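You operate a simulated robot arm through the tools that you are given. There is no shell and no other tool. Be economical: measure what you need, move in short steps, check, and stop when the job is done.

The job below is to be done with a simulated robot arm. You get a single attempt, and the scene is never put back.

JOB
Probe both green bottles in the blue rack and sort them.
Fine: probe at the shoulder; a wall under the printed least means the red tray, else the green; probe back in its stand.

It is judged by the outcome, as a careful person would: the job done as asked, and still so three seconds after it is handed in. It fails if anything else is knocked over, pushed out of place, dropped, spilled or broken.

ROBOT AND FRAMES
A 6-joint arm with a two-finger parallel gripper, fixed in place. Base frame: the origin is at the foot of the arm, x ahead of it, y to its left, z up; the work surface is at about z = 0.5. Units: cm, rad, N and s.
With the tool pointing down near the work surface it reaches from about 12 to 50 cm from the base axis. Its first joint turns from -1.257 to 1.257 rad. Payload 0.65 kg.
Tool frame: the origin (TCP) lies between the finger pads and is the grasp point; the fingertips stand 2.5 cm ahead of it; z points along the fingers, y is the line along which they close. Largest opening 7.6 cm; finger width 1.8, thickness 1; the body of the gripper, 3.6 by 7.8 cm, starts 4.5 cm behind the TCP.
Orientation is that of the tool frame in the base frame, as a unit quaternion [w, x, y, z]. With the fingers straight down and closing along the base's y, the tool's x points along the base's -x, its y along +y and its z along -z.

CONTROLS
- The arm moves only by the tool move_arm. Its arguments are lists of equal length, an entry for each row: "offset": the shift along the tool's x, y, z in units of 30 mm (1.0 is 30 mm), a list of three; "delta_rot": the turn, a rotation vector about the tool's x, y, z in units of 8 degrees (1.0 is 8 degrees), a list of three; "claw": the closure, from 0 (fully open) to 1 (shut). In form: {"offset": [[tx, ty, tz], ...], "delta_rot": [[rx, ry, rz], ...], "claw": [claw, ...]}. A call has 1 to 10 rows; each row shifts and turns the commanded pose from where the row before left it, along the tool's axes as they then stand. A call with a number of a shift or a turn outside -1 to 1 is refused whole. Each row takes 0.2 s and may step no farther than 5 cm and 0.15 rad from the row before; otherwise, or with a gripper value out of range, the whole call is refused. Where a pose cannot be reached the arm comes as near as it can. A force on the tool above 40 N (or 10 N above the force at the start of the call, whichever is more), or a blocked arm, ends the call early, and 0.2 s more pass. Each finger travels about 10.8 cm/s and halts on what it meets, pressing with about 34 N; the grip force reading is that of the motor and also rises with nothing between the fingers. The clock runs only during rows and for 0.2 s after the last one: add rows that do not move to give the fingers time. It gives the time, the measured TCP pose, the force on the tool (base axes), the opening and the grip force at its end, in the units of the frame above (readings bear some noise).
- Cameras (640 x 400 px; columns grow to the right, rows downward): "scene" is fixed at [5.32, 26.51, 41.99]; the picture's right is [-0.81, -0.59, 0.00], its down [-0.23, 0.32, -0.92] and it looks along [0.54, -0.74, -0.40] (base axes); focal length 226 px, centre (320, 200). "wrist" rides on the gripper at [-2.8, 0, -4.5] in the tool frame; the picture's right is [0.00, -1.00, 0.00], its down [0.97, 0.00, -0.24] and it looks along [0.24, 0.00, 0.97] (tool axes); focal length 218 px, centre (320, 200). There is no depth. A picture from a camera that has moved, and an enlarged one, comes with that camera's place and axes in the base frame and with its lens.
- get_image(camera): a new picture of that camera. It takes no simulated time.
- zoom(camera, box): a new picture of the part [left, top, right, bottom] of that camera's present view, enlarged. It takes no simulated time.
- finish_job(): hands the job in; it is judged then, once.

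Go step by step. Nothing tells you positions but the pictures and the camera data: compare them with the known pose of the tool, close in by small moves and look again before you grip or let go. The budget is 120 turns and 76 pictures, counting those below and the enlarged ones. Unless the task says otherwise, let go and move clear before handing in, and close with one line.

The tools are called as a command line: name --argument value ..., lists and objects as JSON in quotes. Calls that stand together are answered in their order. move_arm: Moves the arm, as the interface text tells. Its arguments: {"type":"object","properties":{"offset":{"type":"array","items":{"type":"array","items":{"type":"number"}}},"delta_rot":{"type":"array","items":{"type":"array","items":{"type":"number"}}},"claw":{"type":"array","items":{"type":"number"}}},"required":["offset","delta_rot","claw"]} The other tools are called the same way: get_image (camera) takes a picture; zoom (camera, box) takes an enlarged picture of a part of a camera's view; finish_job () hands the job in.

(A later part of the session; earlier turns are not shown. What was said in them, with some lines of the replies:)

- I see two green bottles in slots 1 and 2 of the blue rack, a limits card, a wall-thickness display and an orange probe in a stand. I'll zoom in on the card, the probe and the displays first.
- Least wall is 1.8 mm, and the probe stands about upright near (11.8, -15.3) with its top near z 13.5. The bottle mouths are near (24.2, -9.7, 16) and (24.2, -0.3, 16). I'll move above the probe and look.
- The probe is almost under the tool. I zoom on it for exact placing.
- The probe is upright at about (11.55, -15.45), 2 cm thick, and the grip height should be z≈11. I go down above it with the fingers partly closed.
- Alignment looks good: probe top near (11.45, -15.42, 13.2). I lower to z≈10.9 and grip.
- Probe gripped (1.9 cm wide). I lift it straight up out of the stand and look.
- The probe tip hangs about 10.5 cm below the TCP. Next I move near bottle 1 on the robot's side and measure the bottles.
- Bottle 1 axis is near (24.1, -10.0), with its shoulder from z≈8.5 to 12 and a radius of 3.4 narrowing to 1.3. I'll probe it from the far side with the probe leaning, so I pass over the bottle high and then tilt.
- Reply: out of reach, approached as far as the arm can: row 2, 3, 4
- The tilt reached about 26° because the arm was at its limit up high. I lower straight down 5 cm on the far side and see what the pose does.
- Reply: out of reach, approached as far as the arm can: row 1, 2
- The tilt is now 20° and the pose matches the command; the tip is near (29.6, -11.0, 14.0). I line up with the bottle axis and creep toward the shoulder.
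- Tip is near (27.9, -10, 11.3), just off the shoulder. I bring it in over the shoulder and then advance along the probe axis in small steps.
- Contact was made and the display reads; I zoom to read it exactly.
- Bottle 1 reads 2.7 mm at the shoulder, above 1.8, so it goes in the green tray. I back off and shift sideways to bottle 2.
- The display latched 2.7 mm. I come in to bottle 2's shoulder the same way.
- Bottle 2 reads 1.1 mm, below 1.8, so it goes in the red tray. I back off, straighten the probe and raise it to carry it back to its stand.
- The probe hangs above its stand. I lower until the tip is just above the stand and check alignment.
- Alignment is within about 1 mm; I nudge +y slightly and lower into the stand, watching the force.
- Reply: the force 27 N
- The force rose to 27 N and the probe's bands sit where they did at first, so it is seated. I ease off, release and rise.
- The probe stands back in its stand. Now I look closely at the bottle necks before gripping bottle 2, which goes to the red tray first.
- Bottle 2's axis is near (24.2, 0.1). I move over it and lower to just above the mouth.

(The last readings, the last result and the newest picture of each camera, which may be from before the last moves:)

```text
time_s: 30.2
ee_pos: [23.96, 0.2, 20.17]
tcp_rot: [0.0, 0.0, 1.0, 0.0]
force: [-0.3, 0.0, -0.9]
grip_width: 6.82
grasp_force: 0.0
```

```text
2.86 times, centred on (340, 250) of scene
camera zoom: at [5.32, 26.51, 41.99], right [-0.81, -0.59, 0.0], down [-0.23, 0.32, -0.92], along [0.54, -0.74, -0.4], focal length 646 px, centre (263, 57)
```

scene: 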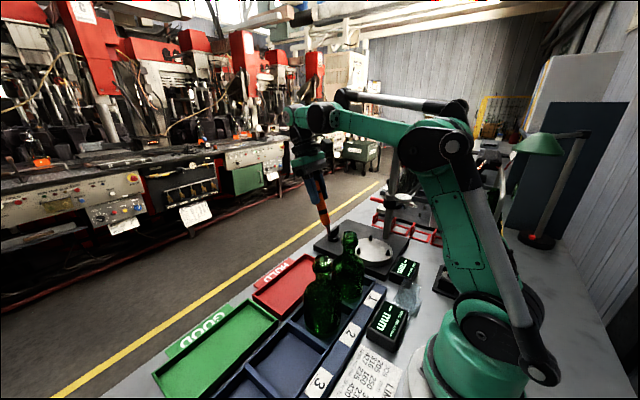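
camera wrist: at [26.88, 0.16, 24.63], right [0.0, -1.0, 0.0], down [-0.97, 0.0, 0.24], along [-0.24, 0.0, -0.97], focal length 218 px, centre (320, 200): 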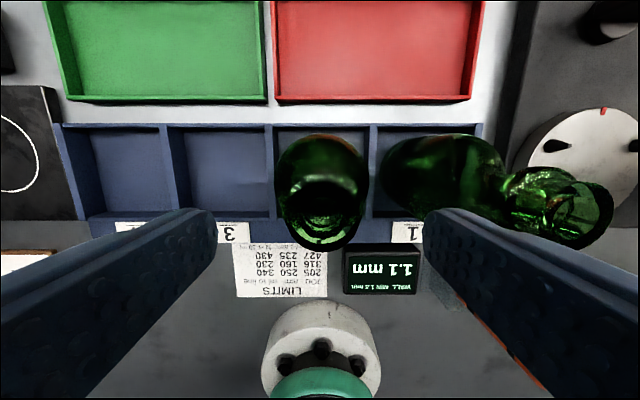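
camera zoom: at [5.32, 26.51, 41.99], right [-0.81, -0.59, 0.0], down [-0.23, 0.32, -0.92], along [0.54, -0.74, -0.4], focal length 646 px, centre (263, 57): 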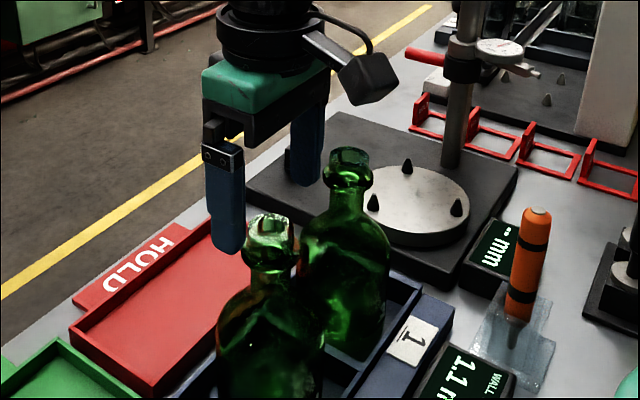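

The bottle mouth is at about (24.25, 0.05), well between the fingers. I lower to z≈14.8 and close on the lip.

move_arm --offset '[[-0.08, -0.04, 0.6], [0, 0, 0.6], [0, 0, 0.58], [0, 0, 0]]' --delta_rot '[[0, 0, 0], [0, 0, 0], [0, 0, 0], [0, 0, 0]]' --claw '[0.1, 0.1, 0.1, 0.1]'

move_arm --offset '[[0, 0, 0], [0, 0, 0], [0, 0, 0], [0, 0, 0]]' --delta_rot '[[0, 0, 0], [0, 0, 0], [0, 0, 0], [0, 0, 0]]' --claw '[1, 1, 1, 1]'

zoom --camera "scene" --box '[270, 200, 410, 340]'

```text
time_s: 31.2
ee_pos: [24.32, 0.12, 14.95]
tcp_rot: [0.0, 0.0, 1.0, 0.0]
force: [0.5, -0.2, 0.3]
grip_width: 6.83
grasp_force: 0.0
```

```text
time_s: 32.2
ee_pos: [24.25, 0.05, 14.93]
tcp_rot: [0.0, 0.001, 1.0, 0.0]
force: [0.2, -0.3, 0.0]
grip_width: 3.71
grasp_force: 34.1
```

```text
2.86 times, centred on (340, 270) of scene
camera zoom: at [5.32, 26.51, 41.99], right [-0.81, -0.59, 0.0], down [-0.23, 0.32, -0.92], along [0.54, -0.74, -0.4], focal length 646 px, centre (263, 0)
```

zoom: 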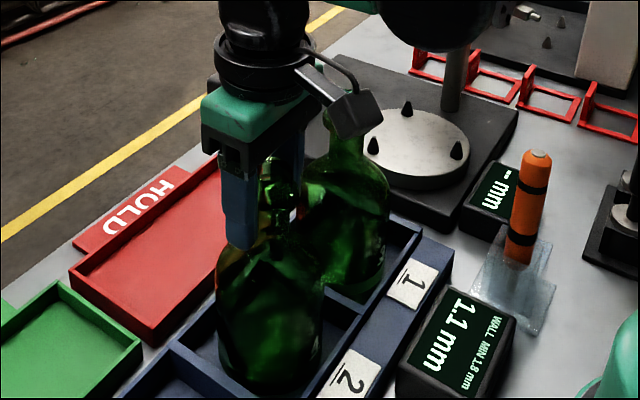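

Gripped on the neck bead (3.7 cm). I lift slowly and check.

move_arm --offset '[[0, 0, -0.3], [0, 0, -0.5], [0, 0, -0.6], [0, 0, -0.6], [0, 0, 0]]' --delta_rot '[[0, 0, 0], [0, 0, 0], [0, 0, 0], [0, 0, 0], [0, 0, 0]]' --claw '[1, 1, 1, 1, 1]'

get_image --camera "scene"

```text
time_s: 33.4
ee_pos: [24.31, 0.02, 20.94]
tcp_rot: [0.0, 0.0, 1.0, -0.001]
force: [-0.5, 0.2, -4.1]
grip_width: 3.71
grasp_force: 34.1
```

```text
31 pictures are left
```

scene: 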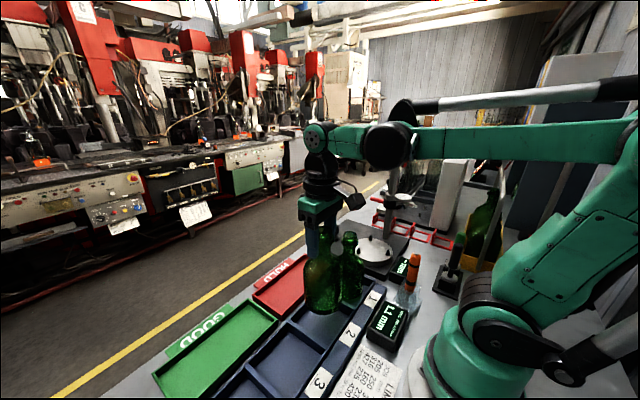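

It hangs straight. I raise a bit more, then carry it to the middle of the red tray at about (35.9, -5).

move_arm --offset '[[0, 0, -0.5], [-0.65, 0, -0.2], [-0.65, 0, 0], [-0.65, 0, 0], [-0.65, 0, 0], [-0.65, -0.4, 0], [-0.62, -0.6, 0], [0, -0.67, 0], [0, 0, 0]]' --delta_rot '[[0, 0, 0], [0, 0, 0], [0, 0, 0], [0, 0, 0], [0, 0, 0], [0, 0, 0], [0, 0, 0], [0, 0, 0], [0, 0, 0]]' --claw '[1, 1, 1, 1, 1, 1, 1, 1, 1]'

get_image --camera "wrist"

zoom --camera "scene" --box '[220, 180, 380, 340]'

```text
time_s: 35.4
ee_pos: [35.99, -4.96, 23.09]
tcp_rot: [0.0, 0.0, 1.0, 0.0]
force: [-0.3, -0.5, -3.7]
grip_width: 3.73
grasp_force: 34.2
```

```text
30 pictures are left
camera wrist: at [38.87, -4.83, 27.55], right [0.0, -1.0, 0.0], down [-0.97, 0.0, 0.24], along [-0.24, 0.0, -0.97], focal length 218 px, centre (320, 200)
```

wrist: 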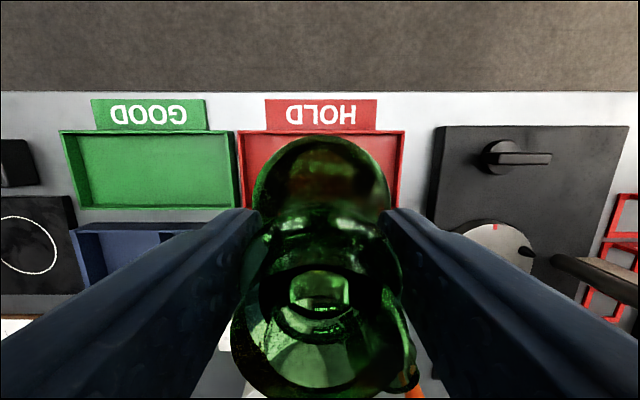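

```text
2.50 times, centred on (300, 260) of scene
camera zoom: at [5.33, 26.5, 41.99], right [-0.81, -0.59, 0.0], down [-0.23, 0.32, -0.92], along [0.54, -0.74, -0.4], focal length 565 px, centre (370, 50)
```

zoom: 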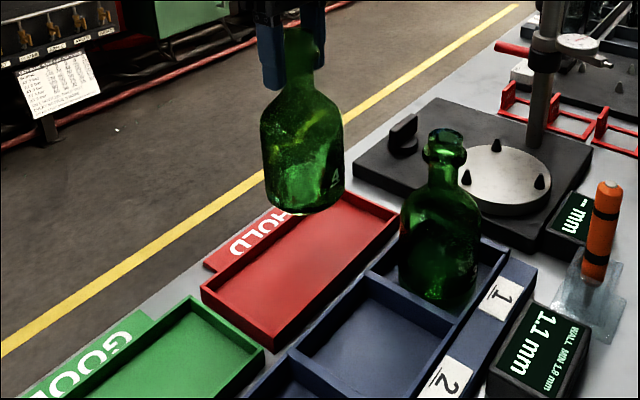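

Over the red tray. I lower most of the way, then creep down until the force shows contact.

move_arm --offset '[[0, 0, 0.6], [0, 0, 0.6], [0, 0, 0.6], [0, 0, 0.5], [0, 0, 0.15], [0, 0, 0]]' --delta_rot '[[0, 0, 0], [0, 0, 0], [0, 0, 0], [0, 0, 0], [0, 0, 0], [0, 0, 0]]' --claw '[1, 1, 1, 1, 1, 1]'

move_arm --offset '[[0, 0, 0.06], [0, 0, 0.06], [0, 0, 0]]' --delta_rot '[[0, 0, 0], [0, 0, 0], [0, 0, 0]]' --claw '[1, 1, 1]'

zoom --camera "scene" --box '[220, 180, 380, 340]'

```text
time_s: 36.8
ee_pos: [36.03, -4.92, 15.6]
tcp_rot: [0.0, 0.0, 1.0, 0.001]
force: [-0.5, 0.2, -3.4]
grip_width: 3.72
grasp_force: 34.1
```

```text
time_s: 37.6
ee_pos: [36.03, -4.87, 15.3]
tcp_rot: [0.001, 0.0, 1.0, 0.0]
force: [-0.3, 0.1, -3.5]
grip_width: 3.72
grasp_force: 33.8
```

```text
2.50 times, centred on (300, 260) of scene
camera zoom: at [5.32, 26.51, 41.99], right [-0.81, -0.59, 0.0], down [-0.23, 0.32, -0.92], along [0.54, -0.74, -0.4], focal length 565 px, centre (370, 50)
```

zoom: 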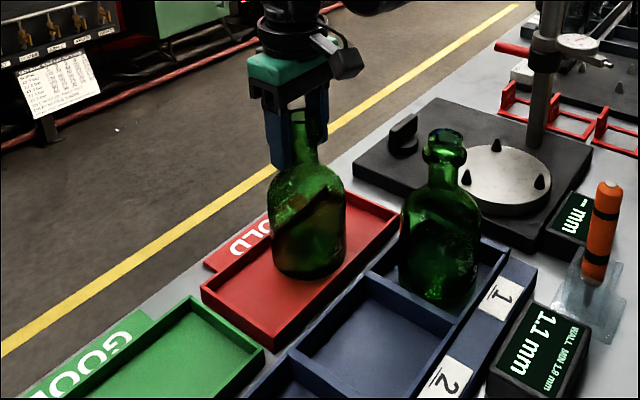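

move_arm --offset '[[0, 0, 0.06], [0, 0, 0.06], [0, 0, 0]]' --delta_rot '[[0, 0, 0], [0, 0, 0], [0, 0, 0]]' --claw '[1, 1, 1]'

```text
time_s: 38.4
ee_pos: [36.01, -4.87, 14.93]
tcp_rot: [0.0, 0.0, 1.0, 0.0]
force: [0.0, -0.3, -2.9]
grip_width: 3.71
grasp_force: 33.9
```

move_arm --offset '[[0, 0, 0.04], [0, 0, 0.04], [0, 0, 0]]' --delta_rot '[[0, 0, 0], [0, 0, 0], [0, 0, 0]]' --claw '[1, 1, 1]'

```text
time_s: 39.2
ee_pos: [35.89, -4.88, 14.78]
tcp_rot: [0.001, 0.001, 1.0, 0.0]
force: [0.8, -9.3, 37.1]
grip_width: 3.71
grasp_force: 34.1
```

Contact with the tray floor. I ease up a hair, release and rise.

move_arm --offset '[[0, 0, -0.03], [0, 0, 0]]' --delta_rot '[[0, 0, 0], [0, 0, 0]]' --claw '[1, 1]'

move_arm --offset '[[0, 0, 0], [0, 0, 0], [0, 0, 0]]' --delta_rot '[[0, 0, 0], [0, 0, 0], [0, 0, 0]]' --claw '[0.3, 0.1, 0.1]'

move_arm --offset '[[0, 0, -0.5], [0, 0, -1], [0, 0, -1], [0, 0, -1], [0, 0, 0]]' --delta_rot '[[0, 0, 0], [0, 0, 0], [0, 0, 0], [0, 0, 0], [0, 0, 0]]' --claw '[0.1, 0.1, 0.1, 0.1, 0.1]'

get_image --camera "scene"

```text
time_s: 39.8
ee_pos: [35.92, -4.81, 14.83]
tcp_rot: [0.0, 0.0, 1.0, -0.001]
force: [0.3, -0.2, -4.2]
grip_width: 3.73
grasp_force: 33.7
```

```text
time_s: 40.6
ee_pos: [35.76, -5.0, 14.81]
tcp_rot: [0.0, 0.0, 1.0, 0.0]
force: [-0.3, -0.2, -0.1]
grip_width: 6.85
grasp_force: 0.1
```

```text
time_s: 41.8
ee_pos: [36.01, -5.05, 25.2]
tcp_rot: [0.001, 0.0, 1.0, 0.0]
force: [-0.4, 0.2, 0.1]
grip_width: 6.84
grasp_force: 0.1
```

```text
27 pictures are left
```

scene: 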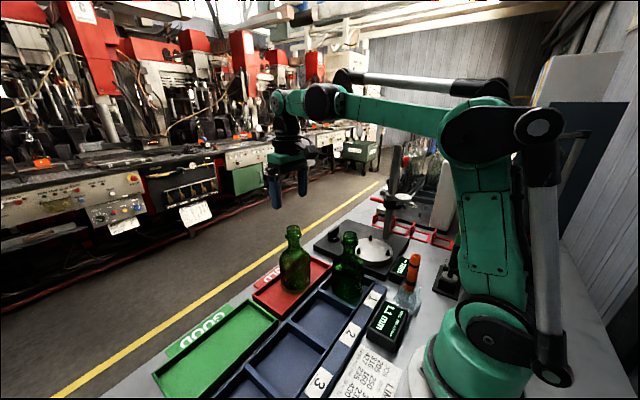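

Bottle 2 stands in the red tray. Now I go above bottle 1.

move_arm --offset '[[0.98, -0.4, 0], [0.98, -0.4, 0], [0.98, -0.4, 0], [0.98, -0.45, 0], [0, 0, 0.5], [0, 0, 0.8], [0, 0, 0]]' --delta_rot '[[0, 0, 0], [0, 0, 0], [0, 0, 0], [0, 0, 0], [0, 0, 0], [0, 0, 0], [0, 0, 0]]' --claw '[0.1, 0.1, 0.1, 0.1, 0.1, 0.1, 0.1]'

get_image --camera "wrist"

zoom --camera "wrist" --box '[260, 120, 380, 260]'

```text
time_s: 43.4
ee_pos: [23.97, -9.88, 21.26]
tcp_rot: [0.0, -0.001, 1.0, 0.0]
force: [1.3, -0.1, 0.1]
grip_width: 6.84
grasp_force: 0.1
```

```text
26 pictures are left
camera wrist: at [26.86, -9.75, 25.77], right [0.0, -1.0, 0.0], down [-0.97, 0.0, 0.24], along [-0.24, 0.0, -0.97], focal length 218 px, centre (320, 200)
```

wrist: 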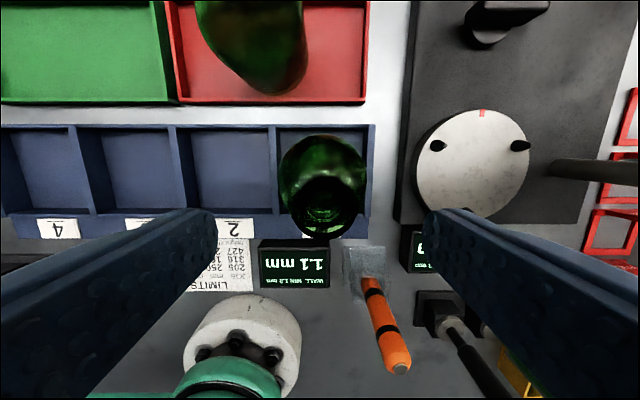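

```text
2.86 times, centred on (320, 190) of wrist
camera zoom: at [26.86, -9.75, 25.77], right [0.0, -1.0, 0.0], down [-0.97, 0.0, 0.24], along [-0.24, 0.0, -0.97], focal length 624 px, centre (320, 229)
```

zoom: 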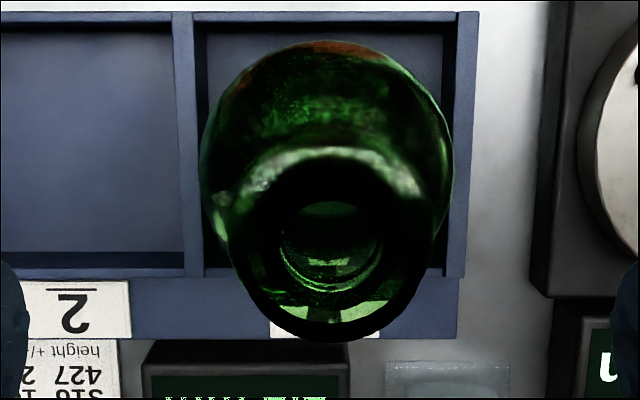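

Bottle 1's mouth is near (24.25, -9.95). I lower over it and grip the same way.

move_arm --offset '[[-0.08, -0.02, 0.7], [0, 0, 0.7], [0, 0, 0.68], [0, 0, 0]]' --delta_rot '[[0, 0, 0], [0, 0, 0], [0, 0, 0], [0, 0, 0]]' --claw '[0.1, 0.1, 0.1, 0.1]'

move_arm --offset '[[0, 0, 0], [0, 0, 0], [0, 0, 0], [0, 0, 0]]' --delta_rot '[[0, 0, 0], [0, 0, 0], [0, 0, 0], [0, 0, 0]]' --claw '[1, 1, 1, 1]'

zoom --camera "scene" --box '[270, 200, 430, 340]'

```text
time_s: 44.4
ee_pos: [24.39, -9.82, 15.12]
tcp_rot: [0.0, -0.001, 1.0, 0.0]
force: [-0.8, -1.1, 0.0]
grip_width: 6.85
grasp_force: 0.0
```

```text
time_s: 45.4
ee_pos: [24.48, -9.76, 15.06]
tcp_rot: [0.0, 0.0, 1.0, 0.0]
force: [-0.7, -0.1, -0.6]
grip_width: 3.75
grasp_force: 33.9
```

```text
2.86 times, centred on (350, 270) of scene
camera zoom: at [5.32, 26.51, 41.99], right [-0.81, -0.59, 0.0], down [-0.23, 0.32, -0.92], along [0.54, -0.74, -0.4], focal length 646 px, centre (234, 0)
```

zoom: 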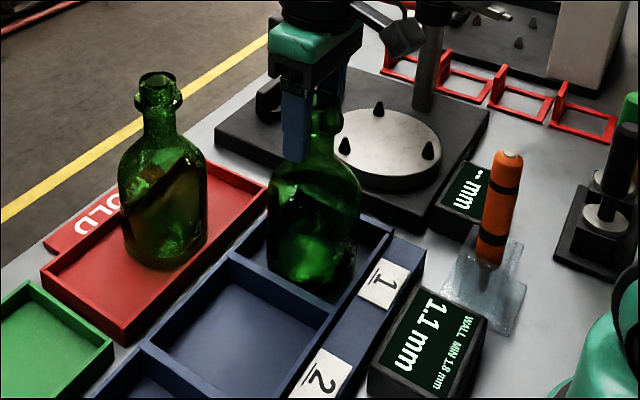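

Gripped. I lift it, move left along the rack and then out over the green tray.

move_arm --offset '[[0, 0, -0.3], [0, 0, -0.6], [0, 0, -0.9], [0, 0, -0.9], [0, 0.6, 0], [0, 0.8, 0], [0, 0.8, 0], [0, 0.8, 0], [0, 0.8, 0], [0, 0.8, 0]]' --delta_rot '[[0, 0, 0], [0, 0, 0], [0, 0, 0], [0, 0, 0], [0, 0, 0], [0, 0, 0], [0, 0, 0], [0, 0, 0], [0, 0, 0], [0, 0, 0]]' --claw '[1, 1, 1, 1, 1, 1, 1, 1, 1, 1]'

move_arm --offset '[[0, 0.8, 0], [0, 0.8, 0], [0, 0.8, 0], [-0.5, 0.8, 0], [-0.7, 0.4, 0], [-0.7, 0, 0], [-0.7, 0, 0], [-0.7, 0, 0], [-0.55, 0, 0], [0, 0, 0]]' --delta_rot '[[0, 0, 0], [0, 0, 0], [0, 0, 0], [0, 0, 0], [0, 0, 0], [0, 0, 0], [0, 0, 0], [0, 0, 0], [0, 0, 0], [0, 0, 0]]' --claw '[1, 1, 1, 1, 1, 1, 1, 1, 1, 1]'

get_image --camera "scene"

get_image --camera "wrist"

```text
time_s: 47.6
ee_pos: [24.36, 3.63, 23.24]
tcp_rot: [0.001, 0.001, 1.0, -0.001]
force: [0.2, -0.6, -2.4]
grip_width: 3.75
grasp_force: 33.9
```

```text
time_s: 49.8
ee_pos: [35.93, 14.68, 22.97]
tcp_rot: [-0.001, 0.0, 1.0, 0.0]
force: [1.3, 0.4, -3.6]
grip_width: 3.76
grasp_force: 34.3
```

```text
23 pictures are left
```

scene: 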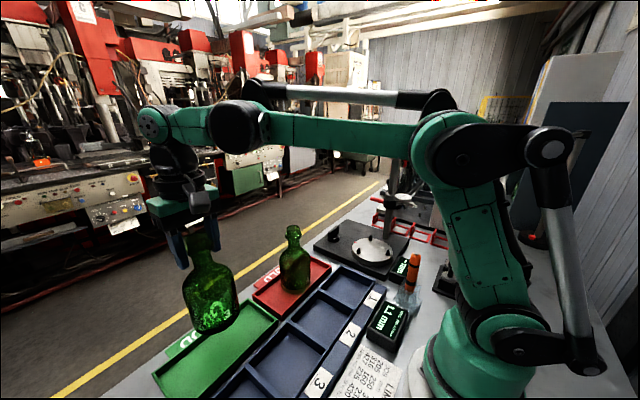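

```text
22 pictures are left
camera wrist: at [38.85, 14.72, 27.54], right [0.0, -1.0, 0.0], down [-0.97, 0.0, 0.24], along [-0.24, 0.0, -0.97], focal length 218 px, centre (320, 200)
```

wrist: 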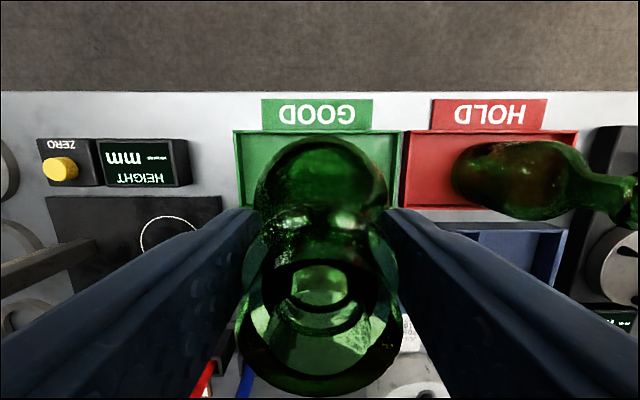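

Bottle 1 is centred over the green tray; I lower it.

move_arm --offset '[[0, 0, 0.6], [0, 0, 0.6], [0, 0, 0.6], [0, 0, 0.5], [0, 0, 0.2], [0, 0, 0.06], [0, 0, 0]]' --delta_rot '[[0, 0, 0], [0, 0, 0], [0, 0, 0], [0, 0, 0], [0, 0, 0], [0, 0, 0], [0, 0, 0]]' --claw '[1, 1, 1, 1, 1, 1, 1]'

move_arm --offset '[[0, 0, 0.04], [0, 0, 0.03], [0, 0, 0]]' --delta_rot '[[0, 0, 0], [0, 0, 0], [0, 0, 0]]' --claw '[1, 1, 1]'

```text
time_s: 51.4
ee_pos: [35.78, 14.62, 15.47]
tcp_rot: [0.0, 0.0, 1.0, -0.001]
force: [-0.1, 0.3, -3.2]
grip_width: 3.7
grasp_force: 34.2
```

```text
time_s: 52.2
ee_pos: [35.97, 14.54, 15.37]
tcp_rot: [0.0, -0.001, 1.0, 0.0]
force: [0.1, 0.6, -3.4]
grip_width: 3.71
grasp_force: 33.7
```

move_arm --offset '[[0, 0, 0.05], [0, 0, 0.04], [0, 0, 0]]' --delta_rot '[[0, 0, 0], [0, 0, 0], [0, 0, 0]]' --claw '[1, 1, 1]'

```text
time_s: 53.0
ee_pos: [36.04, 14.56, 15.07]
tcp_rot: [-0.001, 0.001, 1.0, -0.001]
force: [-0.7, -3.6, 21.5]
grip_width: 3.75
grasp_force: 33.9
```

It is down on the tray floor. I ease a hair, release and rise.

move_arm --offset '[[0, 0, -0.02], [0, 0, 0]]' --delta_rot '[[0, 0, 0], [0, 0, 0]]' --claw '[1, 1]'

move_arm --offset '[[0, 0, 0], [0, 0, 0], [0, 0, 0]]' --delta_rot '[[0, 0, 0], [0, 0, 0], [0, 0, 0]]' --claw '[0.3, 0.1, 0.1]'

move_arm --offset '[[0, 0, -0.5], [0, 0, -1], [0, 0, -1], [0, 0, -1], [0, 0, 0]]' --delta_rot '[[0, 0, 0], [0, 0, 0], [0, 0, 0], [0, 0, 0], [0, 0, 0]]' --claw '[0.1, 0.1, 0.1, 0.1, 0.1]'

get_image --camera "scene"

get_image --camera "wrist"

```text
time_s: 53.6
ee_pos: [35.92, 14.52, 15.07]
tcp_rot: [0.0, 0.0, 1.0, 0.0]
force: [-0.2, 0.2, -3.0]
grip_width: 3.74
grasp_force: 34.2
```

```text
time_s: 54.4
ee_pos: [35.96, 14.69, 15.13]
tcp_rot: [0.0, 0.0, 1.0, 0.001]
force: [0.4, -0.5, 0.3]
grip_width: 6.84
grasp_force: 0.1
```

```text
time_s: 55.6
ee_pos: [35.95, 14.67, 25.54]
tcp_rot: [0.0, 0.0, 1.0, 0.0]
force: [-0.3, -0.6, -0.6]
grip_width: 6.83
grasp_force: 0.1
```

```text
21 pictures are left
```

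scene: 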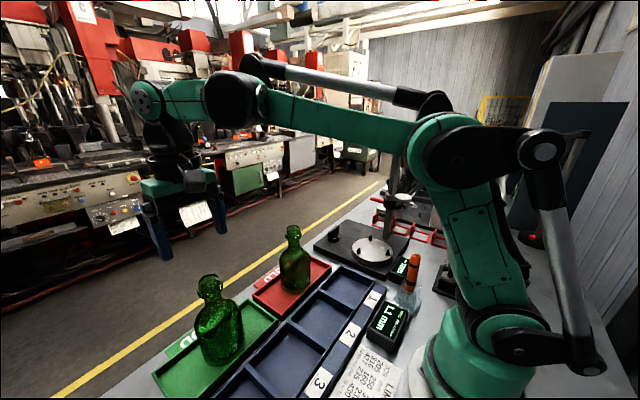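

```text
20 pictures are left
camera wrist: at [38.81, 14.7, 30.0], right [0.0, -1.0, 0.0], down [-0.97, 0.0, 0.24], along [-0.24, 0.0, -0.97], focal length 218 px, centre (320, 200)
```

wrist: 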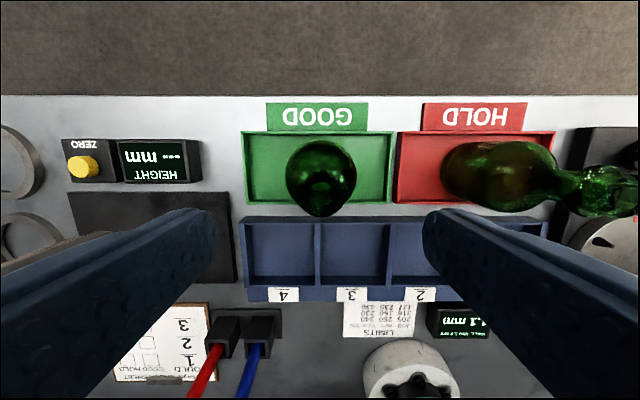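

Both bottles stand upright in their trays, the probe is in its stand and the gripper is clear. I hand the job in.

finish_job

```text
The job is handed in.
```

The slot 1 bottle read 2.7 mm and is in the green tray; the slot 2 bottle read 1.1 mm, under the printed least of 1.8 mm, and is in the red tray; the probe is back in its stand.
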